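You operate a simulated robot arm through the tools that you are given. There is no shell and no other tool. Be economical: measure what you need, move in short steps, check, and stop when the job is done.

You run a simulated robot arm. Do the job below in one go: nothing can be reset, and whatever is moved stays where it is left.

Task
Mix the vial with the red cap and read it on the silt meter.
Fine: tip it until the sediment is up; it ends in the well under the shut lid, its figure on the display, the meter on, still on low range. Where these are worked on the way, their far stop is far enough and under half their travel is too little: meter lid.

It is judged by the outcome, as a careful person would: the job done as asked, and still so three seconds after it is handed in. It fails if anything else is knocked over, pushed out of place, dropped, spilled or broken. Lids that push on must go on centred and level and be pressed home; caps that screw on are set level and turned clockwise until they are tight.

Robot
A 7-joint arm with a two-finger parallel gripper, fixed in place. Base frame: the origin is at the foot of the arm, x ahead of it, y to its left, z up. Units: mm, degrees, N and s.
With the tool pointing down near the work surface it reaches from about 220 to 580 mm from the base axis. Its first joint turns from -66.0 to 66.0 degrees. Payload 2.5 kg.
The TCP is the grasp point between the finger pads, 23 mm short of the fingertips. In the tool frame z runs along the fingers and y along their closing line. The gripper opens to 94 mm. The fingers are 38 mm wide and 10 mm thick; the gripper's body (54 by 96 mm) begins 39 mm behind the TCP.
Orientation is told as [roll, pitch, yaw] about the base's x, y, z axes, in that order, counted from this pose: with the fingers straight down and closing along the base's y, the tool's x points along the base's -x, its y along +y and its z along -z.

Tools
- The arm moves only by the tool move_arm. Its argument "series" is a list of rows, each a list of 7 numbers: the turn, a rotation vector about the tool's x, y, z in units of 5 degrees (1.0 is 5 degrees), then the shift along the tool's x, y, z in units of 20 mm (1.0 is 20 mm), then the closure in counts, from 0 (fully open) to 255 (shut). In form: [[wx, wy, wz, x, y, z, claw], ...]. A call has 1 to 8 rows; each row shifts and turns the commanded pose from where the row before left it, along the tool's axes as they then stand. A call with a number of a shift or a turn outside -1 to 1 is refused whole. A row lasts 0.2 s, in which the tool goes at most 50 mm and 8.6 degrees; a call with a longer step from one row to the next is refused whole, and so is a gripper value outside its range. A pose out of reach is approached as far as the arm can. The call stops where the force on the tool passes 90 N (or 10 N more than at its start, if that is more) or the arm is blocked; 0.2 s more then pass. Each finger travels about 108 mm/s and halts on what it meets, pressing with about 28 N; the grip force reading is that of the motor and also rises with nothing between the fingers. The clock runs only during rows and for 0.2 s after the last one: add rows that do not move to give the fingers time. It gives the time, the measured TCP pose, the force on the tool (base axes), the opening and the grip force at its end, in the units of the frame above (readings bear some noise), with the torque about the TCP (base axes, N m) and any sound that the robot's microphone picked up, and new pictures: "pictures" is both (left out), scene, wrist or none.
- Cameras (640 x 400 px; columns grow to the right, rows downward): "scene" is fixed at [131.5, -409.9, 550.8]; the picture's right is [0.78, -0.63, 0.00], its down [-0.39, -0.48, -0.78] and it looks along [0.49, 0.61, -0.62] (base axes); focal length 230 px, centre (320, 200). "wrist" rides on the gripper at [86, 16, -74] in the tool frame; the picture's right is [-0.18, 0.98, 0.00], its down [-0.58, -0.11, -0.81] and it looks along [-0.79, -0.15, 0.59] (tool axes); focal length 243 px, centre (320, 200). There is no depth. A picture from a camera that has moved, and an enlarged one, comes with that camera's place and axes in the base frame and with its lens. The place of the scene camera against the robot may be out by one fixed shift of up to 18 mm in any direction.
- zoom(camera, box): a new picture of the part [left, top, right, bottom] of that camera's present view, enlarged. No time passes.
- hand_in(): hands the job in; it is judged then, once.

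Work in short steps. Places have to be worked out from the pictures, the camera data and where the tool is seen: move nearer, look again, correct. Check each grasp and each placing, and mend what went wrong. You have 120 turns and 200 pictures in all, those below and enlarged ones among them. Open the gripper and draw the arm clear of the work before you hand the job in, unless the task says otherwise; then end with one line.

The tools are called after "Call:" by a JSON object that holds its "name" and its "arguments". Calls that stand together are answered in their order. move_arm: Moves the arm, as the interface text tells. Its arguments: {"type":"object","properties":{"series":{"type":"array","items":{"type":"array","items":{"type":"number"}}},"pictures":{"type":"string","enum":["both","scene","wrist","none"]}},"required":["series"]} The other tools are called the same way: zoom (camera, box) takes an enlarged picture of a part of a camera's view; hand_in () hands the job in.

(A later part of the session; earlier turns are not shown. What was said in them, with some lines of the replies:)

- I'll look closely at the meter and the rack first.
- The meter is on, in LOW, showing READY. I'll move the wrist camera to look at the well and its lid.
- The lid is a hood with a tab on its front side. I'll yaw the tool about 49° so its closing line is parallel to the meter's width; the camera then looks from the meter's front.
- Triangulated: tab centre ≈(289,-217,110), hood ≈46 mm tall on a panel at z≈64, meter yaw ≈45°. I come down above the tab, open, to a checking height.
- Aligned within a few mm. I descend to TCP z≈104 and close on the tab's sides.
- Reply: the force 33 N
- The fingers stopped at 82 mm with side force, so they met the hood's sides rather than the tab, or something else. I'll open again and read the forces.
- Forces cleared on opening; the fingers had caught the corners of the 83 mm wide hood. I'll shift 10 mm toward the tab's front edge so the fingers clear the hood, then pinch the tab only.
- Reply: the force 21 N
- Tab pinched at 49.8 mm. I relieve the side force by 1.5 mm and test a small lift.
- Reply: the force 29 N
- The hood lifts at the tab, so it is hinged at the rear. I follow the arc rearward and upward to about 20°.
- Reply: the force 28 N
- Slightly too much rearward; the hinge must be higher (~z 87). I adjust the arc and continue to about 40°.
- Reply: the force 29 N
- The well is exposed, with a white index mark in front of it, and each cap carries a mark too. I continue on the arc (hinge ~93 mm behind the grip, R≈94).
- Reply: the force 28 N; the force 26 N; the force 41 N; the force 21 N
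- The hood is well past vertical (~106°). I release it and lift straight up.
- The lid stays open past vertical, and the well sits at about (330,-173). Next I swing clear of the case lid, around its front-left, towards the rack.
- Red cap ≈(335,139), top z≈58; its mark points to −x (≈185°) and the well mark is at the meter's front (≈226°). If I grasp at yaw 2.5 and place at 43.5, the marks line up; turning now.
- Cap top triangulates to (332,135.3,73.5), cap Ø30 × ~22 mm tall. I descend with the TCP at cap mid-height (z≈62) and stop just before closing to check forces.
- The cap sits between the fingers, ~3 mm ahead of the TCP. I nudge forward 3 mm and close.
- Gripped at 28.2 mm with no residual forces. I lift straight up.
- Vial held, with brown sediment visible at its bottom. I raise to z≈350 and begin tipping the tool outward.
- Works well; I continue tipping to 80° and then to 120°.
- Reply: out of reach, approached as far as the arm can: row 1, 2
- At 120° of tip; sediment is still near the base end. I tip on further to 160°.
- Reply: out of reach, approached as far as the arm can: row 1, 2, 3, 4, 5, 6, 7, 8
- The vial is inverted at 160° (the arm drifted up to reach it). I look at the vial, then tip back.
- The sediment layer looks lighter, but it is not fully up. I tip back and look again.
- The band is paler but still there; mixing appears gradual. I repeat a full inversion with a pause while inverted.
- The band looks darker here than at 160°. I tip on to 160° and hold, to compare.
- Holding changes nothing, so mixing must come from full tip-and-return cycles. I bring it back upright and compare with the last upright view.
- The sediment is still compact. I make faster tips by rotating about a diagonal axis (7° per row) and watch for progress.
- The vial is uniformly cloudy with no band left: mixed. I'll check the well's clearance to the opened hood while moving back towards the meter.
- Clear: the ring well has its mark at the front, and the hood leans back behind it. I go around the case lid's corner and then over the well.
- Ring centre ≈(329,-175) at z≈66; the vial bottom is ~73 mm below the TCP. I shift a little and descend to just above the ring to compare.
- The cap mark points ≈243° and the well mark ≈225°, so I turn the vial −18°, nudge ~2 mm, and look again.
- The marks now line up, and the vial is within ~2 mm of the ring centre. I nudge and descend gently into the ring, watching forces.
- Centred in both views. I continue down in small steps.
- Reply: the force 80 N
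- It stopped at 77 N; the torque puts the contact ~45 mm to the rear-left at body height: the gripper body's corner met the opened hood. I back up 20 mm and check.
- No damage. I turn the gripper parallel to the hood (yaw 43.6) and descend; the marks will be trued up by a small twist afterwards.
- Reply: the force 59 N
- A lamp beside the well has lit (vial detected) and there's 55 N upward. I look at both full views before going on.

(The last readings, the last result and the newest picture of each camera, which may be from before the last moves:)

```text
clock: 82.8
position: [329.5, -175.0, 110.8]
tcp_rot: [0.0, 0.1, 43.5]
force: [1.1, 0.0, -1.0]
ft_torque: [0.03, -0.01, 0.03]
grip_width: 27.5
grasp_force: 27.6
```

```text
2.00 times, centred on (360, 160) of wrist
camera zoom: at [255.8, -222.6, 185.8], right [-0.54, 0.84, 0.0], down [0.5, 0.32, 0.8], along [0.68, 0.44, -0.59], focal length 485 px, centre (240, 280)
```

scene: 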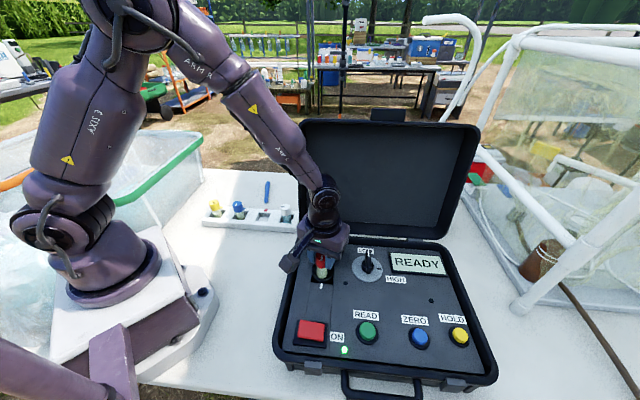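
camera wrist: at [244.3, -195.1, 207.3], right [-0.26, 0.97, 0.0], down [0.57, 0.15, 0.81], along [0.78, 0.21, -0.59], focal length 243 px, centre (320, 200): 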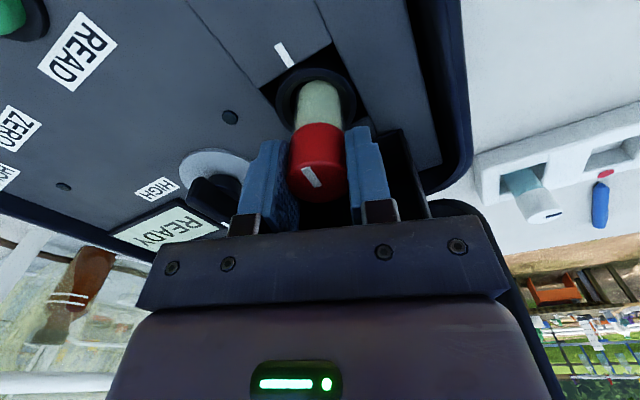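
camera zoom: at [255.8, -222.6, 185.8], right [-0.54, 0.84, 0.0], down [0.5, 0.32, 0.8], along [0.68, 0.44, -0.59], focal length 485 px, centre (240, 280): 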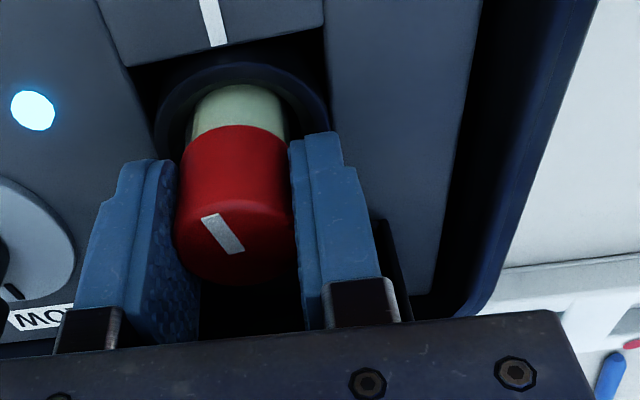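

Free at z≈111. I touch down again in 1.5 mm steps to find what the contact is.

Call:
{"name": "move_arm", "arguments": {"series": [[0, 0, 0, 0, 0, 0.08, 230], [0, 0, 0, 0, 0, 0, 230]], "pictures": "none"}}

Call:
{"name": "move_arm", "arguments": {"series": [[0, 0, 0, 0, 0, 0.08, 230], [0, 0, 0, 0, 0, 0, 230]], "pictures": "none"}}

```text
clock: 83.4
position: [330.9, -173.7, 109.8]
tcp_rot: [0.1, 0.0, 43.7]
force: [0.1, 1.3, 2.3]
ft_torque: [0.03, -0.08, 0.08]
grip_width: 27.2
grasp_force: 28.0
```

```text
clock: 84.0
position: [331.3, -171.9, 108.9]
tcp_rot: [-0.1, -0.2, 43.7]
force: [1.0, 1.1, 16.3]
ft_torque: [0.49, -0.42, 0.03]
grip_width: 27.2
grasp_force: 27.9
```

The touch-down torque puts the contact 39 mm straight to the rear: the hand's flange is landing on the hood's tab, so the vial isn't seated yet. I'll lift the vial clear and use the finger backs to push the hood further open.

Call:
{"name": "move_arm", "arguments": {"series": [[0, 0, 0, 0, 0, -0.6, 230], [0, 0, 0, 0, 0, -0.9, 230], [0, 0, 0, 0, 0, -1, 230], [0, 0, 0, -0.5, 0, 0, 230], [0, 0, 0, -0.4, 0, 0, 230]]}}

```text
clock: 85.2
position: [343.4, -160.1, 156.9]
tcp_rot: [0.1, 0.0, 43.7]
force: [0.6, 0.0, -0.6]
ft_torque: [-0.03, -0.01, -0.01]
grip_width: 27.5
grasp_force: 28.1
camera wrist: at [270.3, -209.7, 232.5], right [-0.55, 0.84, 0.0], down [0.5, 0.32, 0.81], along [0.68, 0.44, -0.59], focal length 243 px, centre (320, 200)
```

scene: 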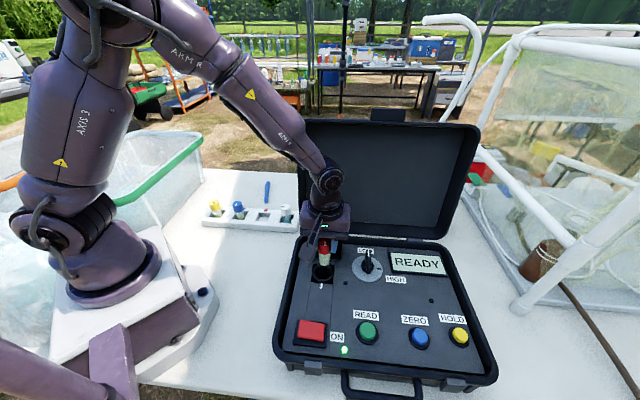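
wrist: 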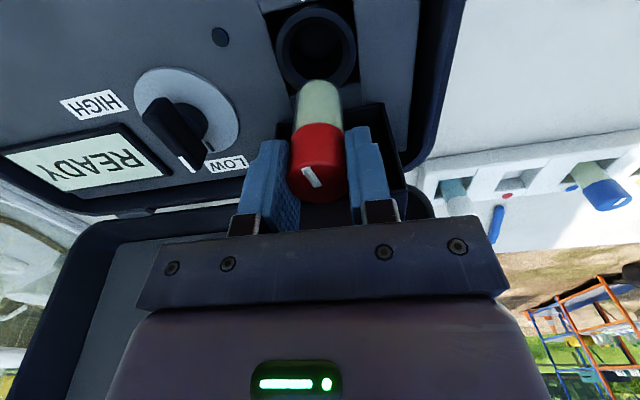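

Call:
{"name": "move_arm", "arguments": {"series": [[0, 0, 0, -0.3, 0, 0, 230], [0, 0, 0, -0.3, 0, 0, 230], [0, 0, 0, -0.3, 0, 0, 230]], "pictures": "wrist"}}

```text
clock: 86.0
position: [346.4, -160.1, 156.8]
tcp_rot: [0.7, 1.6, 42.8]
force: [-65.5, -43.1, 21.2]
ft_torque: [0.17, 0.06, 1.54]
grip_width: 27.7
grasp_force: 27.7
camera wrist: at [274.7, -206.0, 234.7], right [-0.53, 0.85, 0.01], down [0.52, 0.32, 0.79], along [0.67, 0.42, -0.62], focal length 243 px, centre (320, 200)
```

wrist: 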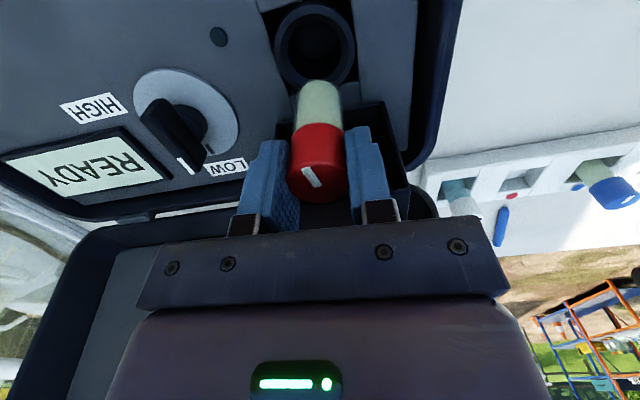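

80 N with no movement: the hood is already at its far stop. I back off at once and look at the hood's edge and the gripper body.

Call:
{"name": "move_arm", "arguments": {"series": [[0, 0, 0, 0.5, 0, 0, 230], [0, 0, 0, 0.6, 0, 0, 230]], "pictures": "none"}}

Call:
{"name": "zoom", "arguments": {"camera": "scene", "box": [285, 180, 365, 300]}}

```text
clock: 86.6
position: [343.6, -161.7, 159.5]
tcp_rot: [-0.3, -0.5, 43.8]
force: [-0.3, -0.3, 0.2]
ft_torque: [-0.04, 0.04, 0.0]
grip_width: 27.2
grasp_force: 27.9
```

```text
3.33 times, centred on (325, 240) of scene
camera zoom: at [131.6, -409.8, 550.8], right [0.78, -0.63, 0.0], down [-0.39, -0.48, -0.78], along [0.49, 0.61, -0.62], focal length 767 px, centre (303, 67)
```

zoom: 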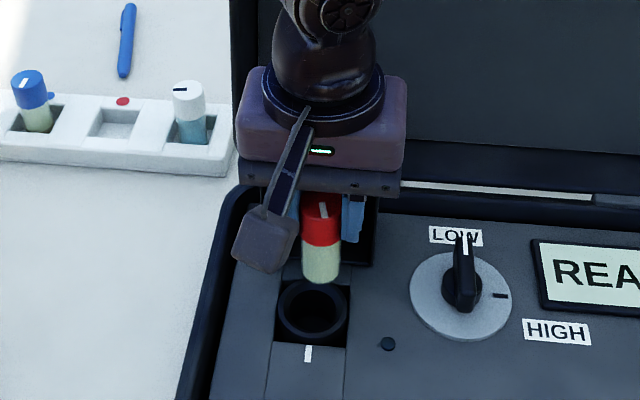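

I'll lean the hand ~6° forward, within the well's clearance, so the body clears the hood's edge. Then insert the vial with the TCP ~6 mm in front of the well's centre.

Call:
{"name": "move_arm", "arguments": {"series": [[0, -0.6, 0, 0.6, 0.03, 0, 230], [0, -0.6, 0, 0.6, 0.03, 0, 230], [0, 0, 0, 0.03, 0, 0.3, 230]], "pictures": "none"}}

Call:
{"name": "zoom", "arguments": {"camera": "wrist", "box": [240, 30, 400, 220]}}

Call:
{"name": "zoom", "arguments": {"camera": "scene", "box": [285, 220, 365, 300]}}

```text
clock: 87.4
position: [323.4, -180.4, 150.2]
tcp_rot: [0.1, -6.1, 43.8]
force: [-0.6, 0.3, -0.8]
ft_torque: [-0.01, 0.02, 0.05]
grip_width: 27.3
grasp_force: 28.2
```

```text
2.11 times, centred on (320, 125) of wrist
camera zoom: at [244.4, -234.1, 215.6], right [-0.55, 0.84, 0.02], down [0.43, 0.26, 0.86], along [0.72, 0.48, -0.5], focal length 511 px, centre (320, 358)
```

zoom: 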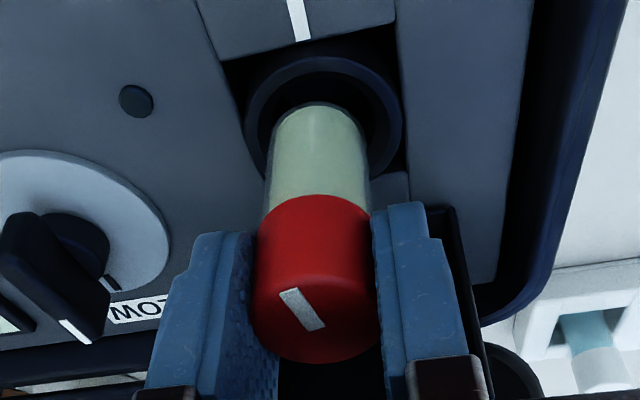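

```text
5.00 times, centred on (325, 260) of scene
camera zoom: at [131.5, -409.9, 550.8], right [0.78, -0.63, 0.0], down [-0.39, -0.48, -0.78], along [0.49, 0.61, -0.62], focal length 1151 px, centre (295, -100)
```

zoom: 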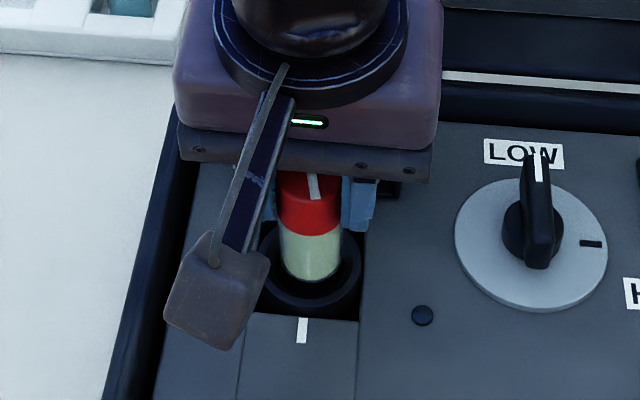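

Call:
{"name": "move_arm", "arguments": {"series": [[0, 0, 0, -0.15, 0.05, 0, 230], [0, 0, 0, 0.03, 0, 0.3, 230], [0, 0, 0, 0.03, 0, 0.3, 230], [0, 0, 0, 0.03, 0, 0.3, 230], [0, 0, 0, 0.03, 0, 0.3, 230]], "pictures": "none"}}

Call:
{"name": "move_arm", "arguments": {"series": [[0, 0, 0, 0.03, 0, 0.3, 230], [0, 0, 0, 0.03, 0, 0.3, 230], [0, 0, 0, 0, 0, 0, 230]], "pictures": "none"}}

Call:
{"name": "zoom", "arguments": {"camera": "wrist", "box": [240, 30, 400, 220]}}

```text
clock: 88.6
position: [324.2, -177.2, 126.2]
tcp_rot: [0.0, -5.9, 43.7]
force: [-0.4, -0.6, -0.2]
ft_torque: [-0.05, 0.0, 0.02]
grip_width: 27.4
grasp_force: 28.0
```

```text
clock: 89.4
position: [324.9, -176.7, 115.1]
tcp_rot: [-0.1, -5.9, 43.7]
force: [3.3, 5.2, 0.5]
ft_torque: [0.18, -0.15, 0.0]
grip_width: 27.3
grasp_force: 28.1
```

```text
2.11 times, centred on (320, 125) of wrist
camera zoom: at [245.2, -230.0, 180.5], right [-0.55, 0.84, 0.02], down [0.43, 0.26, 0.86], along [0.72, 0.48, -0.5], focal length 511 px, centre (320, 358)
```

zoom: 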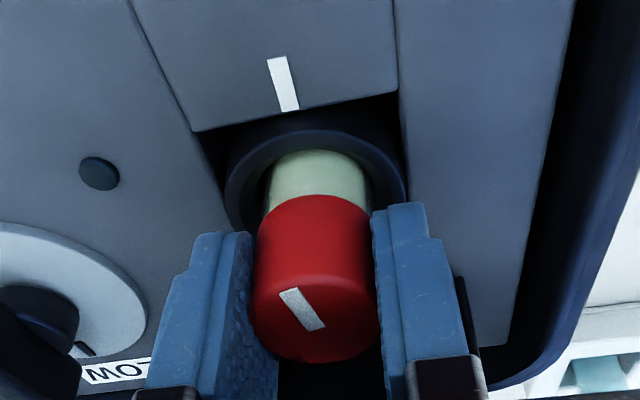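

Only ~6 N of side force, pushing rearward. I nudge rear 1.5 mm and continue down.

Call:
{"name": "move_arm", "arguments": {"series": [[0, 0, 0, -0.08, 0, 0.15, 230], [0, 0, 0, 0.02, 0, 0.2, 230], [0, 0, 0, 0, 0, 0, 230]], "pictures": "none"}}

Call:
{"name": "move_arm", "arguments": {"series": [[0, 0, 0, 0.02, 0, 0.2, 230], [0, 0, 0, 0, 0, 0, 230]], "pictures": "none"}}

```text
clock: 90.2
position: [324.2, -174.6, 107.7]
tcp_rot: [0.0, -6.0, 43.7]
force: [0.3, 0.0, -0.7]
ft_torque: [-0.01, -0.01, 0.03]
grip_width: 27.3
grasp_force: 28.2
```

```text
clock: 90.8
position: [325.5, -173.8, 103.7]
tcp_rot: [-0.1, -6.1, 43.6]
force: [0.5, 4.0, 18.5]
ft_torque: [0.06, 0.1, 0.0]
grip_width: 27.7
grasp_force: 28.1
```

The 18 N contact is now near the vial axis, so its bottom is on the well floor. I ease 1 mm and open gently to let it settle upright.

Call:
{"name": "move_arm", "arguments": {"series": [[0, 0, 0, 0, 0, -0.04, 230], [0, 0, 0, 0, 0, 0, 165], [0, 0, 0, 0, 0, 0, 140], [0, 0, 0, 0, 0, 0, 120], [0, 0, 0, 0, 0, 0, 120]], "pictures": "none"}}

Call:
{"name": "zoom", "arguments": {"camera": "wrist", "box": [200, 30, 440, 240]}}

Call:
{"name": "zoom", "arguments": {"camera": "scene", "box": [285, 220, 365, 300]}}

```text
clock: 92.0
position: [324.3, -177.1, 103.5]
tcp_rot: [0.1, -6.0, 43.7]
force: [-0.4, -0.6, 0.7]
ft_torque: [0.0, 0.02, 0.0]
grip_width: 49.6
grasp_force: 0.0
```

```text
1.90 times, centred on (320, 135) of wrist
camera zoom: at [245.9, -228.9, 170.3], right [-0.55, 0.84, 0.02], down [0.43, 0.26, 0.86], along [0.72, 0.48, -0.51], focal length 462 px, centre (320, 324)
```

zoom: 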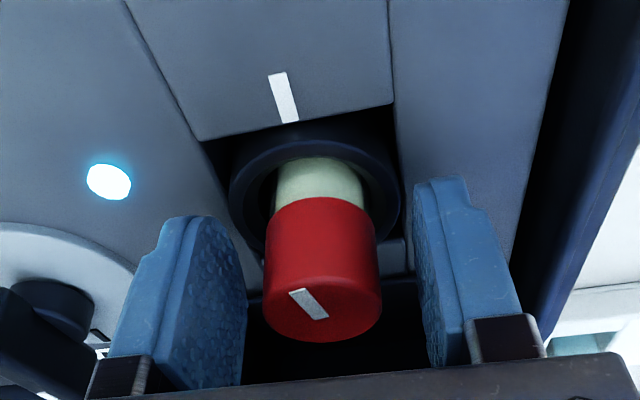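

```text
5.00 times, centred on (325, 260) of scene
camera zoom: at [131.5, -409.9, 550.8], right [0.78, -0.63, 0.0], down [-0.39, -0.48, -0.78], along [0.49, 0.61, -0.62], focal length 1151 px, centre (295, -100)
```

zoom: 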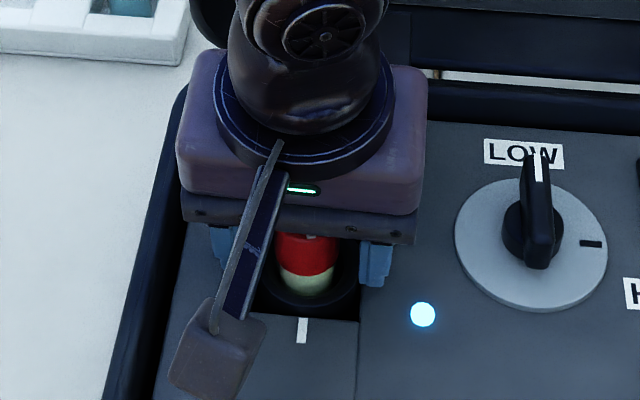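

Vial released and seated upright, with the presence lamp lit. I rise to get a clean view of the cap mark versus the well mark.

Call:
{"name": "move_arm", "arguments": {"series": [[0, 0, 0, -0.08, 0, -0.8, 120], [0, 0, 0, -0.08, 0, -0.9, 120], [0, 0, 0, 0, 0, -0.9, 120], [0, 0.6, 0, 0, 0, 0, 120], [0, 0.6, 0, 0, 0, 0, 120]], "pictures": "none"}}

Call:
{"name": "zoom", "arguments": {"camera": "wrist", "box": [220, 20, 420, 200]}}

Call:
{"name": "zoom", "arguments": {"camera": "scene", "box": [285, 220, 365, 300]}}

```text
clock: 93.2
position: [323.9, -178.6, 156.5]
tcp_rot: [0.0, 0.0, 43.6]
force: [0.2, 0.6, -0.9]
ft_torque: [-0.03, 0.0, 0.04]
grip_width: 49.8
grasp_force: 0.0
```

```text
2.22 times, centred on (320, 110) of wrist
camera zoom: at [249.7, -226.4, 232.8], right [-0.55, 0.84, 0.0], down [0.5, 0.32, 0.81], along [0.68, 0.44, -0.59], focal length 539 px, centre (320, 400)
```

zoom: 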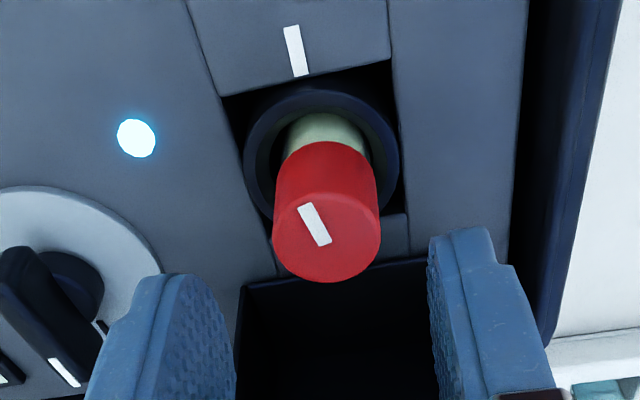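

```text
5.00 times, centred on (325, 260) of scene
camera zoom: at [131.5, -409.9, 550.8], right [0.78, -0.63, 0.0], down [-0.39, -0.48, -0.78], along [0.49, 0.61, -0.62], focal length 1151 px, centre (295, -100)
```

zoom: 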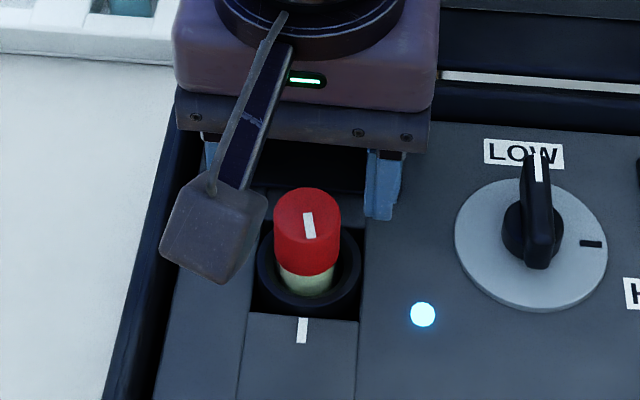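

Cap top is at z≈104 and the vial is fully seated. The cap mark is at ≈239° against the well's ≈225°, so I'll do a −14° twist: high grip, hand leaned 8°, from yaw 50.6 to 36.6.

Call:
{"name": "move_arm", "arguments": {"series": [[0, 0, -0.7, 0, 0, 0, 120], [0, 0, -0.7, -0.28, -0.04, 0, 120], [0, -0.8, 0, 0, 0, 0, 120], [0, -0.8, 0, 0, 0, 0, 120], [0, 0, 0, 0.08, 0, 0.6, 120], [0, 0, 0, 0.08, 0, 0.6, 120], [0, 0, 0, 0.08, 0, 0.6, 120], [0, 0, 0, 0.08, 0, 0.5, 120]], "pictures": "none"}}

Call:
{"name": "zoom", "arguments": {"camera": "wrist", "box": [200, 30, 440, 240]}}

```text
clock: 95.0
position: [327.6, -172.8, 111.6]
tcp_rot: [0.0, -8.1, 50.6]
force: [0.9, 1.2, 0.7]
ft_torque: [-0.02, -0.05, -0.02]
grip_width: 49.5
grasp_force: 0.0
```

```text
1.90 times, centred on (320, 135) of wrist
camera zoom: at [255.3, -237.9, 172.9], right [-0.64, 0.76, 0.03], down [0.38, 0.29, 0.88], along [0.66, 0.58, -0.48], focal length 462 px, centre (320, 324)
```

zoom: 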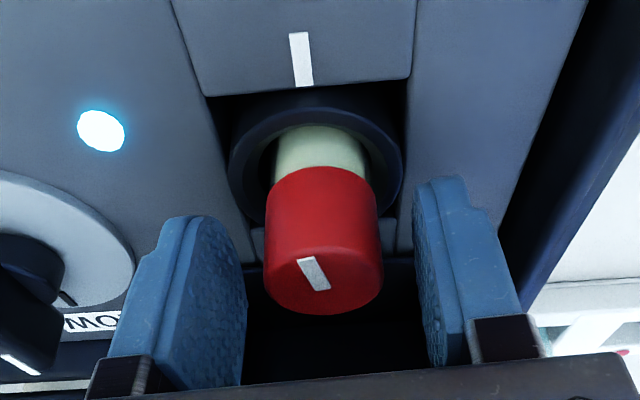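

Cap is centred between the pads. I lower 3 mm, close, twist −14° about the vertical, and open.

Call:
{"name": "move_arm", "arguments": {"series": [[0, 0, 0, 0.02, 0, 0.15, 120], [0, 0, 0, 0, 0, 0, 170], [0, 0, 0, 0, 0, 0, 210], [0, 0, 0, 0, 0, 0, 210]], "pictures": "none"}}

Call:
{"name": "move_arm", "arguments": {"series": [[0.13, 0, 0.92, 0, 0, 0, 210], [0.13, 0, 0.92, 0, 0, 0, 210], [0.13, 0, 0.92, 0, 0, 0, 210], [0, 0, 0, 0, 0, 0, 210]], "pictures": "none"}}

Call:
{"name": "zoom", "arguments": {"camera": "wrist", "box": [200, 30, 440, 240]}}

```text
clock: 96.0
position: [329.3, -173.1, 108.3]
tcp_rot: [0.0, -8.0, 50.6]
force: [0.5, -0.2, -0.7]
ft_torque: [-0.03, -0.02, 0.02]
grip_width: 27.5
grasp_force: 27.8
```

```text
clock: 97.0
position: [327.5, -173.5, 107.7]
tcp_rot: [0.0, -8.0, 36.6]
force: [-0.1, 0.2, 0.1]
ft_torque: [0.01, 0.01, -0.01]
grip_width: 27.7
grasp_force: 28.4
```

```text
1.90 times, centred on (320, 135) of wrist
camera zoom: at [241.6, -217.5, 170.3], right [-0.44, 0.9, 0.03], down [0.44, 0.19, 0.88], along [0.78, 0.4, -0.48], focal length 462 px, centre (320, 324)
```

zoom: 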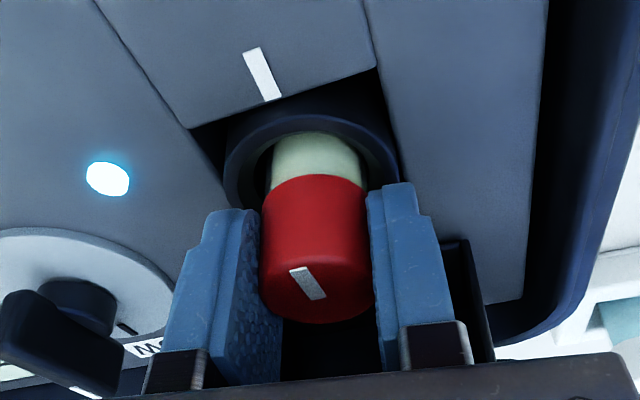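

Call:
{"name": "move_arm", "arguments": {"series": [[0, 0, 0, 0, 0, 0, 160], [0, 0, 0, 0, 0, 0, 120], [0, 0, 0, 0, 0, 0, 120], [0, 0, 0, -0.1, 0, -0.8, 120], [0, 0, 0, -0.1, 0, -1, 120], [0, 0, 0, 0.3, 0, -1, 120], [0, 0.8, 0, 0.3, 0, -1, 120], [0, 0.8, 0, 0.5, 0, -1, 120]], "pictures": "wrist"}}

Call:
{"name": "zoom", "arguments": {"camera": "scene", "box": [275, 200, 375, 300]}}

```text
clock: 98.8
position: [302.3, -193.3, 201.6]
tcp_rot: [0.0, 0.0, 36.7]
force: [0.7, -0.7, 0.1]
ft_torque: [0.02, 0.0, 0.01]
grip_width: 49.5
grasp_force: 0.1
camera wrist: at [224.7, -231.9, 276.7], right [-0.44, 0.9, 0.0], down [0.53, 0.26, 0.81], along [0.72, 0.36, -0.59], focal length 243 px, centre (320, 200)
```

wrist: 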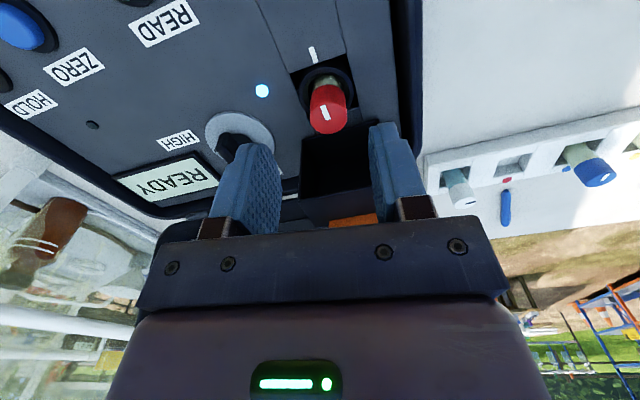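

```text
4.00 times, centred on (325, 250) of scene
camera zoom: at [131.5, -409.9, 550.8], right [0.78, -0.63, 0.0], down [-0.39, -0.48, -0.78], along [0.49, 0.61, -0.62], focal length 921 px, centre (300, 0)
```

zoom: 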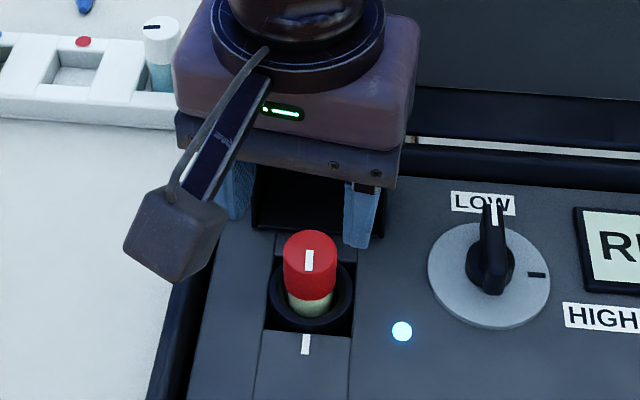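

Vial is seated, with the marks aligned and the lamp lit. Now I shut the lid: rise, go back above the tab with the gripper fully open.

Call:
{"name": "move_arm", "arguments": {"series": [[0, 0, -0.7, 0, 0, -1, 0], [0, 0, -0.7, 0, 0, -1, 0], [0, 0, 0, 0, -0.1, -0.5, 0], [0, 0, 0, -1, 0, 0, 0], [0, 0, 0, -1, 0, 0, 0], [0, 0, 0, -1, 0, 0, 0], [0, 0, 0, -1, 0, 0, 0], [0, 0, 0, -0.9, 0, 0, 0]]}}

Call:
{"name": "zoom", "arguments": {"camera": "wrist", "box": [220, 40, 440, 240]}}

```text
clock: 100.6
position: [377.7, -124.1, 251.0]
tcp_rot: [0.0, 0.1, 43.7]
force: [-0.1, 0.4, 0.3]
ft_torque: [-0.03, 0.0, 0.01]
grip_width: 93.7
grasp_force: 0.0
camera wrist: at [305.0, -173.7, 327.0], right [-0.55, 0.84, 0.0], down [0.5, 0.32, 0.81], along [0.68, 0.44, -0.59], focal length 243 px, centre (320, 200)
```

scene: 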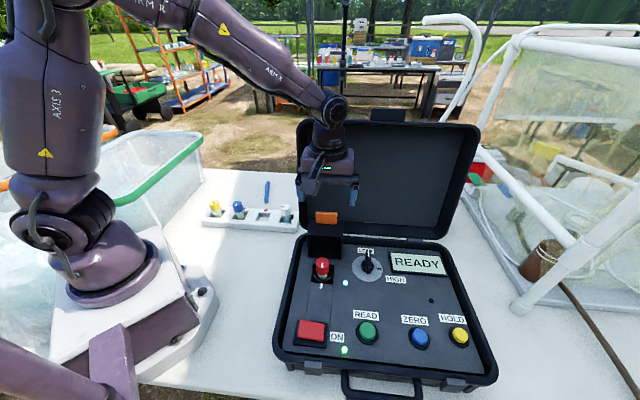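
wrist: 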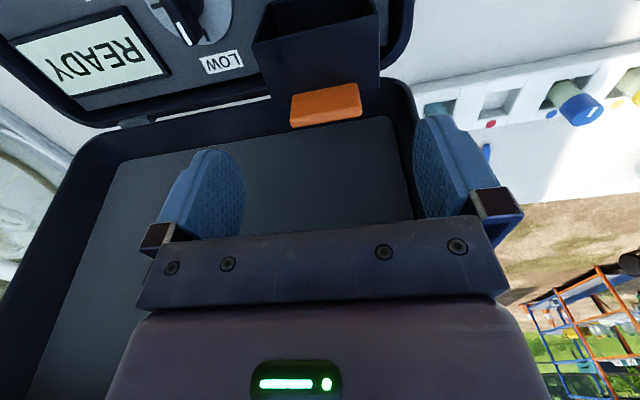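

```text
2.00 times, centred on (330, 140) of wrist
camera zoom: at [305.0, -173.7, 327.0], right [-0.55, 0.84, 0.0], down [0.5, 0.32, 0.81], along [0.68, 0.44, -0.59], focal length 485 px, centre (300, 320)
```

zoom: 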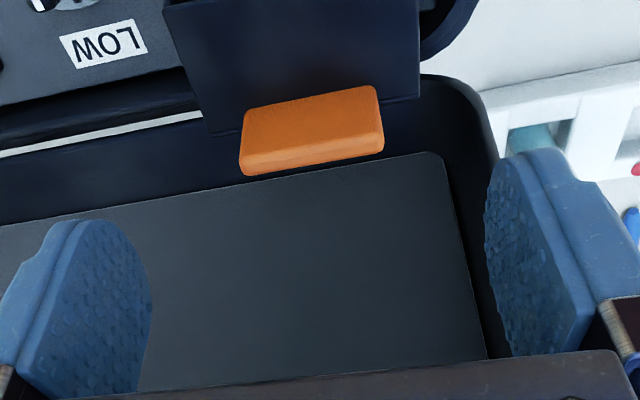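

The tab's tip is at ≈(382,-118,188), a few mm further back than where I let go. I shift 3 mm rear, descend to z≈183, and pinch it.

Call:
{"name": "move_arm", "arguments": {"series": [[0, 0, 0, -0.15, 0, 0.8, 0], [0, 0, 0, 0, 0, 0.9, 0], [0, 0, 0, 0, 0, 0.9, 0], [0, 0, 0, 0, 0, 0.8, 0], [0, 0, 0, 0, 0, 0, 70], [0, 0, 0, 0, 0, 0, 130], [0, 0, 0, 0, 0, 0, 180], [0, 0, 0, 0, 0, 0, 180]], "pictures": "wrist"}}

```text
clock: 102.4
position: [379.4, -122.2, 182.5]
tcp_rot: [0.1, 0.2, 43.8]
force: [-10.3, 8.6, 1.6]
ft_torque: [-0.36, -0.33, 0.13]
grip_width: 49.5
grasp_force: 45.5
camera wrist: at [306.4, -170.9, 258.2], right [-0.55, 0.84, 0.0], down [0.5, 0.32, 0.81], along [0.67, 0.44, -0.59], focal length 243 px, centre (320, 200)
```

wrist: 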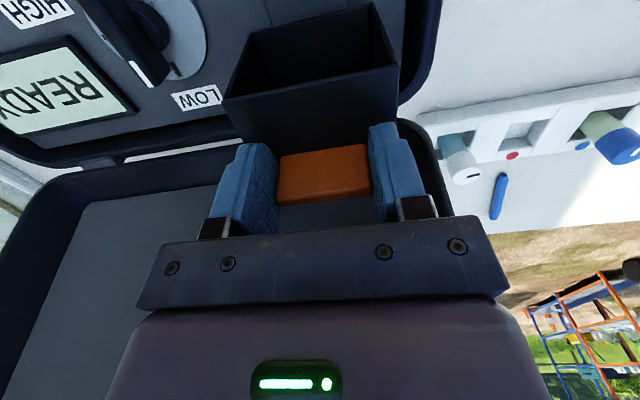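

Pinched at 49.5 mm. I retrace the arc forward (R≈100 about the hinge), in stages.

Call:
{"name": "move_arm", "arguments": {"series": [[0, 0, 0, 0.45, 0.04, -0.2, 180], [0, 0, 0, 0.45, 0, -0.15, 180], [0, 0, 0, 0.42, 0, -0.08, 180]], "pictures": "none"}}

Call:
{"name": "move_arm", "arguments": {"series": [[0, 0, 0, 0.43, 0, -0.04, 180], [0, 0, 0, 0.43, 0, -0.01, 180], [0, 0, 0, 0.43, 0, 0.01, 180]], "pictures": "wrist"}}

```text
clock: 103.2
position: [361.0, -141.3, 194.0]
tcp_rot: [-0.2, -0.2, 43.7]
force: [18.6, -3.7, -9.1]
ft_torque: [1.3, -0.51, 0.11]
grip_width: 49.6
grasp_force: 44.5
```

```text
clock: 104.0
position: [342.0, -158.8, 194.2]
tcp_rot: [-0.5, -0.4, 43.8]
force: [19.9, -5.2, 8.5]
ft_torque: [1.36, -0.74, 0.1]
grip_width: 49.9
grasp_force: 44.9
camera wrist: at [268.0, -207.5, 269.1], right [-0.55, 0.84, -0.01], down [0.49, 0.33, 0.81], along [0.68, 0.44, -0.59], focal length 243 px, centre (320, 200)
```

wrist: 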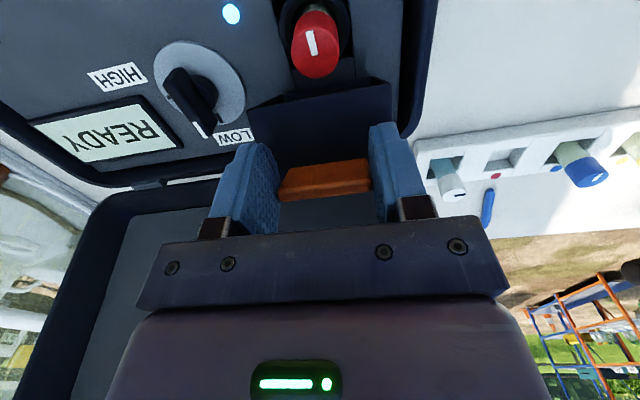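

Call:
{"name": "move_arm", "arguments": {"series": [[0, 0, 0, 0.45, -0.07, 0.05, 180], [0, 0, 0, 0.45, 0, 0.12, 180], [0, 0, 0, 0.45, 0, 0.18, 180]], "pictures": "none"}}

Call:
{"name": "move_arm", "arguments": {"series": [[0, 0, 0, 0.41, 0, 0.17, 180], [0, 0, 0, 0.39, 0, 0.21, 180], [0, 0, 0, 0.37, 0, 0.26, 180]], "pictures": "wrist"}}

```text
clock: 104.8
position: [322.5, -179.5, 184.4]
tcp_rot: [-0.3, -0.2, 43.6]
force: [14.2, -5.5, 16.0]
ft_torque: [1.3, -0.82, 0.16]
grip_width: 50.0
grasp_force: 44.9
```

```text
clock: 105.6
position: [306.7, -196.8, 171.1]
tcp_rot: [-0.2, 0.0, 43.7]
force: [12.9, -3.8, 12.1]
ft_torque: [1.28, -0.81, 0.12]
grip_width: 49.7
grasp_force: 45.1
camera wrist: at [232.1, -244.2, 246.9], right [-0.55, 0.84, 0.0], down [0.49, 0.32, 0.81], along [0.68, 0.44, -0.59], focal length 243 px, centre (320, 200)
```

wrist: 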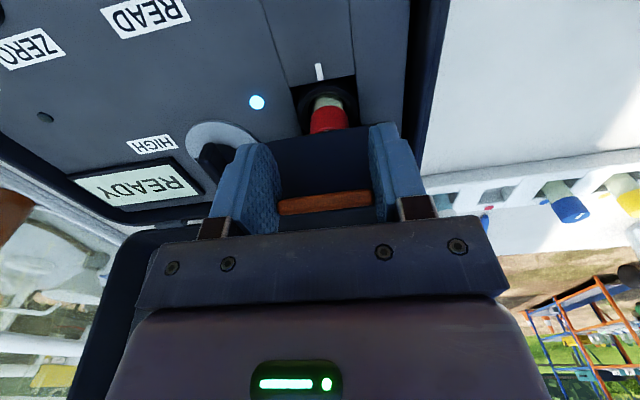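

Call:
{"name": "move_arm", "arguments": {"series": [[0, 0, 0, 0.31, -0.04, 0.23, 180], [0, 0, 0, 0.29, 0, 0.25, 180], [0, 0, 0, 0.27, 0, 0.28, 180]], "pictures": "none"}}

Call:
{"name": "move_arm", "arguments": {"series": [[0, 0, 0, 0.27, 0, 0.34, 180], [0, 0, 0, 0.23, 0, 0.37, 180], [0, 0, 0, 0.19, 0, 0.39, 180]], "pictures": "wrist"}}

```text
clock: 106.4
position: [294.2, -207.5, 159.1]
tcp_rot: [-0.2, -0.1, 43.8]
force: [11.1, -2.2, 9.9]
ft_torque: [1.11, -0.89, 0.08]
grip_width: 49.5
grasp_force: 45.5
```

```text
clock: 107.2
position: [283.1, -219.6, 136.1]
tcp_rot: [-0.3, 0.1, 43.6]
force: [-2.7, -20.7, 23.8]
ft_torque: [1.18, -0.78, 0.05]
grip_width: 49.4
grasp_force: 45.0
camera wrist: at [209.3, -266.5, 211.6], right [-0.54, 0.84, -0.01], down [0.49, 0.33, 0.81], along [0.68, 0.44, -0.59], focal length 243 px, centre (320, 200)
```

wrist: 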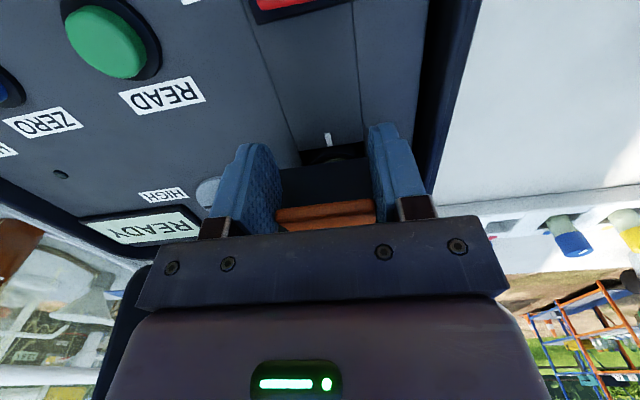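

Call:
{"name": "move_arm", "arguments": {"series": [[0, 0, 0, 0.14, 0, 0.32, 180], [0, 0, 0, 0.1, 0, 0.34, 180], [0, 0, 0, 0.05, 0, 0.34, 180], [0, 0, 0, 0, 0, 0.2, 180]], "pictures": "wrist"}}

Call:
{"name": "zoom", "arguments": {"camera": "scene", "box": [275, 220, 375, 320]}}

```text
clock: 108.2
position: [277.9, -225.1, 113.4]
tcp_rot: [-0.3, 0.1, 43.6]
force: [-6.4, -29.3, 21.7]
ft_torque: [1.06, -0.76, 0.43]
grip_width: 49.8
grasp_force: 45.3
camera wrist: at [204.5, -271.4, 188.3], right [-0.54, 0.84, -0.01], down [0.49, 0.33, 0.81], along [0.68, 0.44, -0.59], focal length 243 px, centre (320, 200)
```

wrist: 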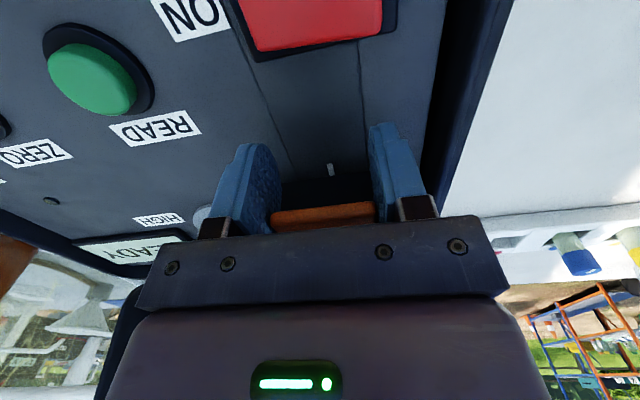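

```text
4.00 times, centred on (325, 270) of scene
camera zoom: at [131.4, -409.8, 550.9], right [0.78, -0.63, 0.0], down [-0.39, -0.48, -0.78], along [0.49, 0.61, -0.62], focal length 921 px, centre (300, -80)
```

zoom: 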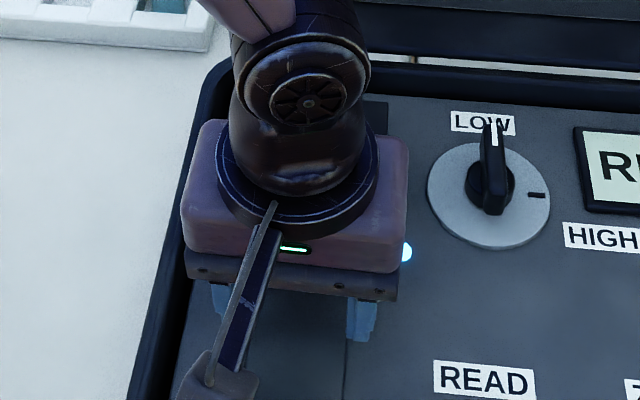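

Call:
{"name": "move_arm", "arguments": {"series": [[0, 0, 0, 0.04, 0, 0.2, 180], [0, 0, 0, 0.02, 0, 0.2, 180], [0, 0, 0, 0, 0, 0, 180]], "pictures": "wrist"}}

```text
clock: 109.0
position: [277.5, -223.4, 105.4]
tcp_rot: [-0.2, 0.1, 43.6]
force: [-8.1, -27.5, 16.8]
ft_torque: [1.09, -0.57, 0.5]
grip_width: 49.8
grasp_force: 45.0
camera wrist: at [204.2, -271.9, 180.5], right [-0.54, 0.84, 0.0], down [0.5, 0.32, 0.81], along [0.68, 0.44, -0.59], focal length 243 px, centre (320, 200)
```

wrist: 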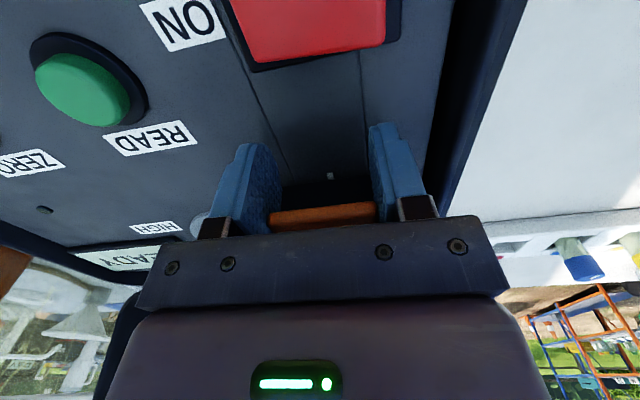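

Call:
{"name": "move_arm", "arguments": {"series": [[0, 0, 0, 0.02, 0, 0.15, 180], [0, 0, 0, 0, 0, 0.15, 180], [0, 0, 0, 0, 0, 0, 180]], "pictures": "wrist"}}

```text
clock: 109.8
position: [278.0, -223.7, 97.7]
tcp_rot: [-0.3, 0.0, 43.6]
force: [-5.3, -29.5, 18.2]
ft_torque: [1.22, -0.76, 0.67]
grip_width: 49.7
grasp_force: 45.3
camera wrist: at [203.8, -272.3, 173.9], right [-0.54, 0.84, 0.0], down [0.49, 0.33, 0.81], along [0.68, 0.44, -0.59], focal length 243 px, centre (320, 200)
```

wrist: 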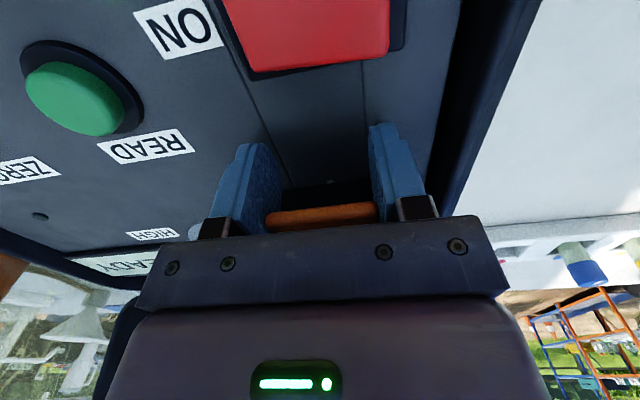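

Call:
{"name": "move_arm", "arguments": {"series": [[0, 0, 0, 0, 0, 0.12, 180], [0, 0, 0, 0, 0, 0.1, 180], [0, 0, 0, 0, 0, 0, 180]], "pictures": "none"}}

```text
clock: 110.6
position: [277.3, -223.0, 95.6]
tcp_rot: [-0.4, 0.2, 43.4]
force: [-8.1, -30.0, 28.0]
ft_torque: [0.79, -0.45, 0.73]
grip_width: 49.7
grasp_force: 44.9
```

Force rises with little movement: the lid appears shut. I release, rise and inspect.

Call:
{"name": "move_arm", "arguments": {"series": [[0, 0, 0, 0, 0, 0, 100], [0, 0, 0, 0, 0, 0, 40], [0, 0, 0, 0, 0, 0, 40], [0, 0, 0, 0.1, 0, -0.8, 40], [0, 0, 0, 0, 0, -1, 40], [0, 0, 0, 0.5, 0, -1, 40], [0, 0, 0, 1, 0, -1, 40], [0, 0, 0, 1, 0, -1, 40]]}}

Call:
{"name": "zoom", "arguments": {"camera": "wrist", "box": [200, 0, 400, 160]}}

Call:
{"name": "zoom", "arguments": {"camera": "scene", "box": [275, 220, 455, 370]}}

```text
clock: 112.4
position: [240.9, -255.4, 190.9]
tcp_rot: [0.0, 0.1, 43.8]
force: [-0.3, -0.9, -0.2]
ft_torque: [-0.01, 0.0, 0.0]
grip_width: 79.0
grasp_force: 0.0
camera wrist: at [167.7, -305.0, 265.7], right [-0.55, 0.84, 0.0], down [0.5, 0.32, 0.81], along [0.68, 0.44, -0.59], focal length 243 px, centre (320, 200)
```

scene: 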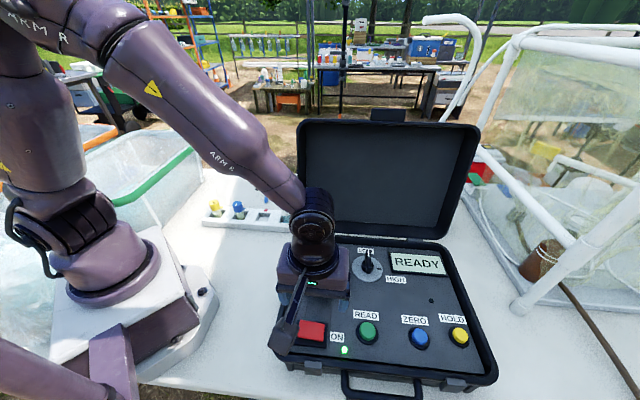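
wrist: 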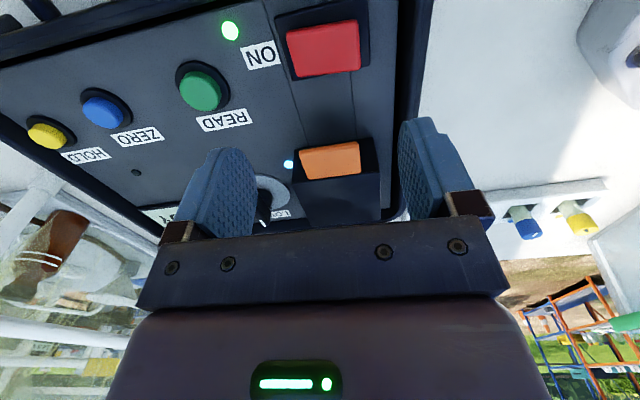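

```text
2.50 times, centred on (300, 80) of wrist
camera zoom: at [167.7, -305.0, 265.7], right [-0.55, 0.84, 0.0], down [0.5, 0.32, 0.81], along [0.68, 0.44, -0.59], focal length 606 px, centre (370, 500)
```

zoom: 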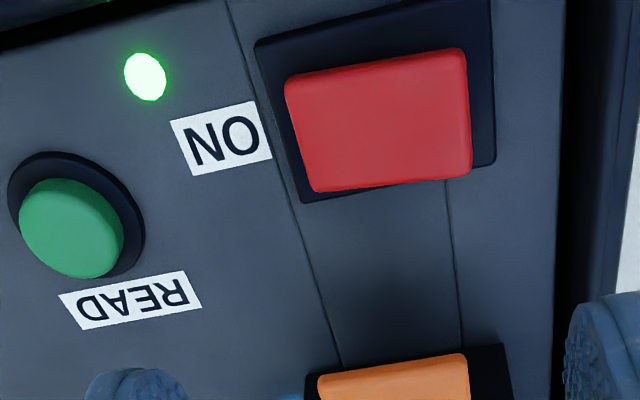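

```text
2.67 times, centred on (365, 295) of scene
camera zoom: at [131.5, -409.9, 550.8], right [0.78, -0.63, 0.0], down [-0.39, -0.48, -0.78], along [0.49, 0.61, -0.62], focal length 614 px, centre (200, -53)
```

zoom: 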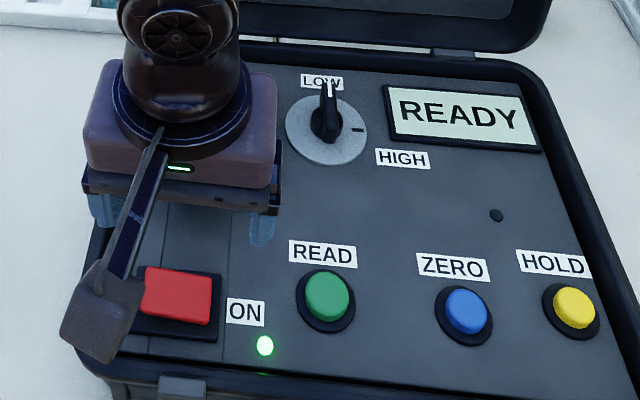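

The lid is back in its closed position. READ's top triangulates to ≈(311,-327,76); I close the fingers and move above it.

Call:
{"name": "move_arm", "arguments": {"series": [[0, 0, 0, 0, -1, 0, 150], [0, 0, 0, 0, -1, 0, 255], [0, 0, 0, 0, -1, 0, 255], [0, 0, 0, 0, -1, 0.3, 255], [0, 0, 0, 0, -1, 0.7, 255], [0, 0, 0, 0, 0, 1, 255], [0, 0, 0, 0, 0, 1, 255]]}}

Call:
{"name": "zoom", "arguments": {"camera": "wrist", "box": [220, 20, 420, 220]}}

Call:
{"name": "zoom", "arguments": {"camera": "scene", "box": [285, 230, 415, 370]}}

```text
clock: 114.0
position: [308.0, -328.7, 128.3]
tcp_rot: [-0.1, 0.1, 43.8]
force: [-0.2, -0.3, 0.7]
ft_torque: [-0.03, 0.01, -0.01]
grip_width: 0.2
grasp_force: 28.5
camera wrist: at [234.7, -375.9, 203.8], right [-0.55, 0.84, 0.0], down [0.5, 0.32, 0.81], along [0.68, 0.44, -0.59], focal length 243 px, centre (320, 200)
```

scene: 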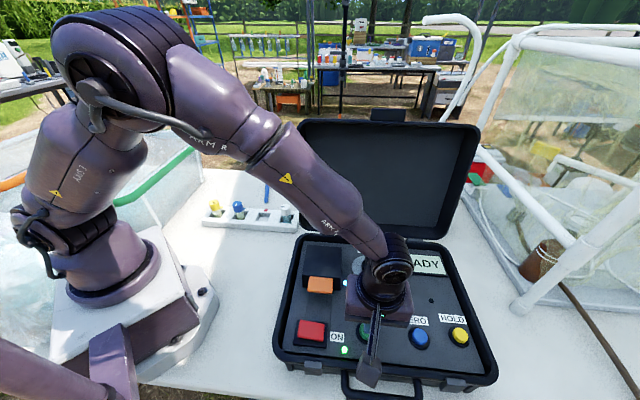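
wrist: 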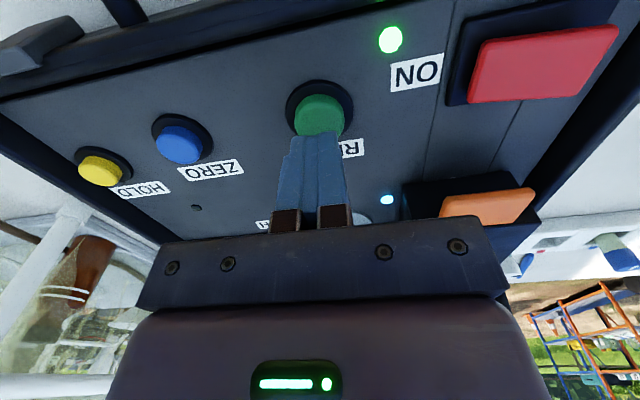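

```text
2.00 times, centred on (320, 120) of wrist
camera zoom: at [234.7, -375.9, 203.8], right [-0.55, 0.84, 0.0], down [0.5, 0.32, 0.81], along [0.68, 0.44, -0.59], focal length 485 px, centre (320, 360)
```

zoom: 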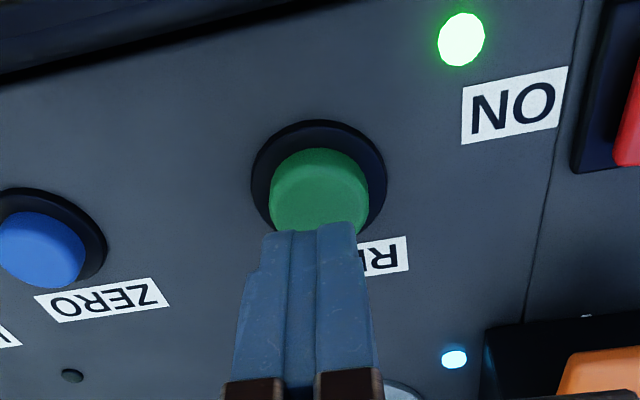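

```text
2.86 times, centred on (350, 300) of scene
camera zoom: at [131.5, -409.9, 550.8], right [0.78, -0.63, 0.0], down [-0.39, -0.48, -0.78], along [0.49, 0.61, -0.62], focal length 658 px, centre (234, -86)
```

zoom: 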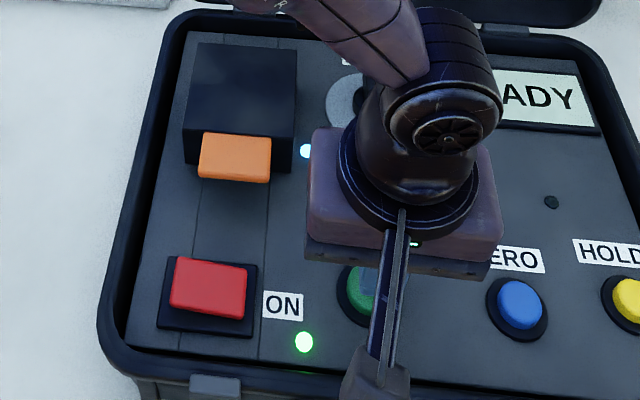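

Fingertips are over READ. I descend to near contact, then press gently.

Call:
{"name": "move_arm", "arguments": {"series": [[0, 0, 0, -0.06, 0, 0.5, 255], [0, 0, 0, 0, 0, 0.5, 255], [0, 0, 0, 0, 0, 0.25, 255], [0, 0, 0, 0, 0, 0.15, 255], [0, 0, 0, 0, 0, 0.1, 255]], "pictures": "none"}}

Call:
{"name": "move_arm", "arguments": {"series": [[0, 0, 0, 0, 0, 0.1, 255], [0, 0, 0, 0, 0, 0, 255]], "pictures": "scene"}}

```text
clock: 115.2
position: [310.2, -328.7, 101.4]
tcp_rot: [-0.1, 0.0, 43.6]
force: [-13.7, 15.8, 43.7]
ft_torque: [0.41, 0.27, 0.03]
grip_width: 0.0
grasp_force: 27.8
heard: click
```

```text
clock: 115.8
position: [310.5, -329.4, 100.9]
tcp_rot: [-0.3, -0.1, 43.8]
force: [-10.4, 18.4, 58.1]
ft_torque: [0.46, 0.22, 0.03]
grip_width: 0.1
grasp_force: 28.2
```

scene: 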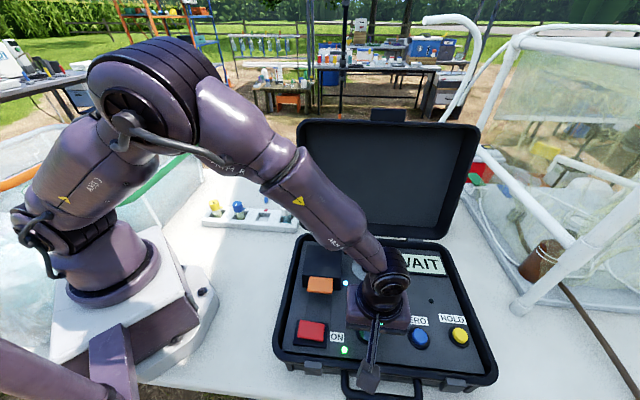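

Clicked; the display shows WAIT. I lift straight up and move away to see the result.

Call:
{"name": "move_arm", "arguments": {"series": [[0, 0, 0, 0, 0, -0.5, 255], [0, 0, 0, 0, 0, -1, 255], [0, 0, 0, 0, 0, -1, 255], [0, 0, 0, 0, 0, -1, 255], [0, 0, 0, 0.5, 0.5, -1, 255], [0, 0, 0, 0.5, 1, -1, 255], [0, 0, 0, 0.5, 1, -1, 255], [0, 0, 0, 0.5, 1, -1, 255]], "pictures": "none"}}

Call:
{"name": "move_arm", "arguments": {"series": [[0, 0, 0, 0.5, 1, -0.5, 150], [0, 0, 0, 0.5, 1, -0.5, 60], [0, 0, 0, 0.3, 1, -0.5, 0], [0, 0, 0, 0, 1, -0.5, 0], [0, 0, 0, 0, 1, 0, 0], [0, 0, 0, 0, 1, 0, 0], [0, 0, 0, 0, 0, 0, 0], [0, 0, 0, 0, 0, 0, 0]], "pictures": "scene"}}

Call:
{"name": "zoom", "arguments": {"camera": "scene", "box": [270, 225, 510, 375]}}

```text
clock: 117.6
position: [233.1, -307.2, 247.9]
tcp_rot: [0.0, 0.0, 43.6]
force: [-0.3, 0.6, 0.1]
ft_torque: [-0.02, -0.01, -0.01]
grip_width: 0.0
grasp_force: 28.1
```

```text
clock: 119.4
position: [129.6, -237.8, 286.2]
tcp_rot: [0.0, 0.0, 43.7]
force: [-0.7, 0.6, -0.7]
ft_torque: [-0.01, -0.04, 0.0]
grip_width: 93.9
grasp_force: 0.1
```

scene: 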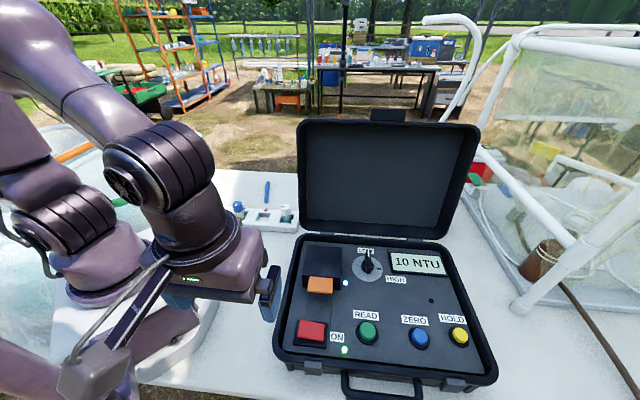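

```text
2.67 times, centred on (390, 300) of scene
camera zoom: at [131.5, -409.9, 550.8], right [0.78, -0.63, 0.0], down [-0.39, -0.48, -0.78], along [0.49, 0.61, -0.62], focal length 614 px, centre (133, -67)
```

zoom: 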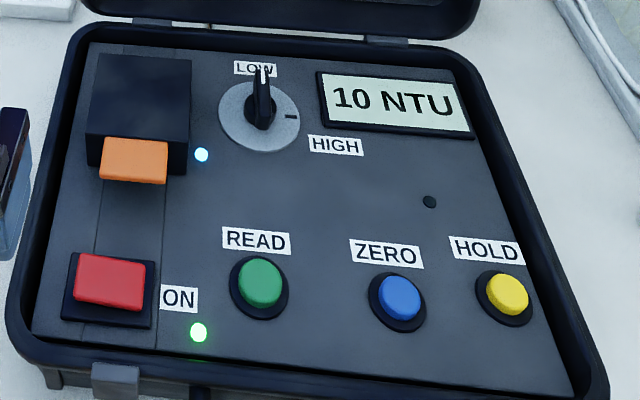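

The display reads 10 NTU, with the lid shut, meter on, dial at LOW, vial lamp lit, gripper open and the arm clear. I hand in.

Call:
{"name": "hand_in", "arguments": {}}

```text
The job is handed in.
```

The red-capped vial was tipped until the sediment was up, then seated in the well under the shut lid. It reads 10 NTU, with the meter on and still on low range; the reading came about 45 s after mixing, and the liquid still looked cloudy shortly before the lid closed.
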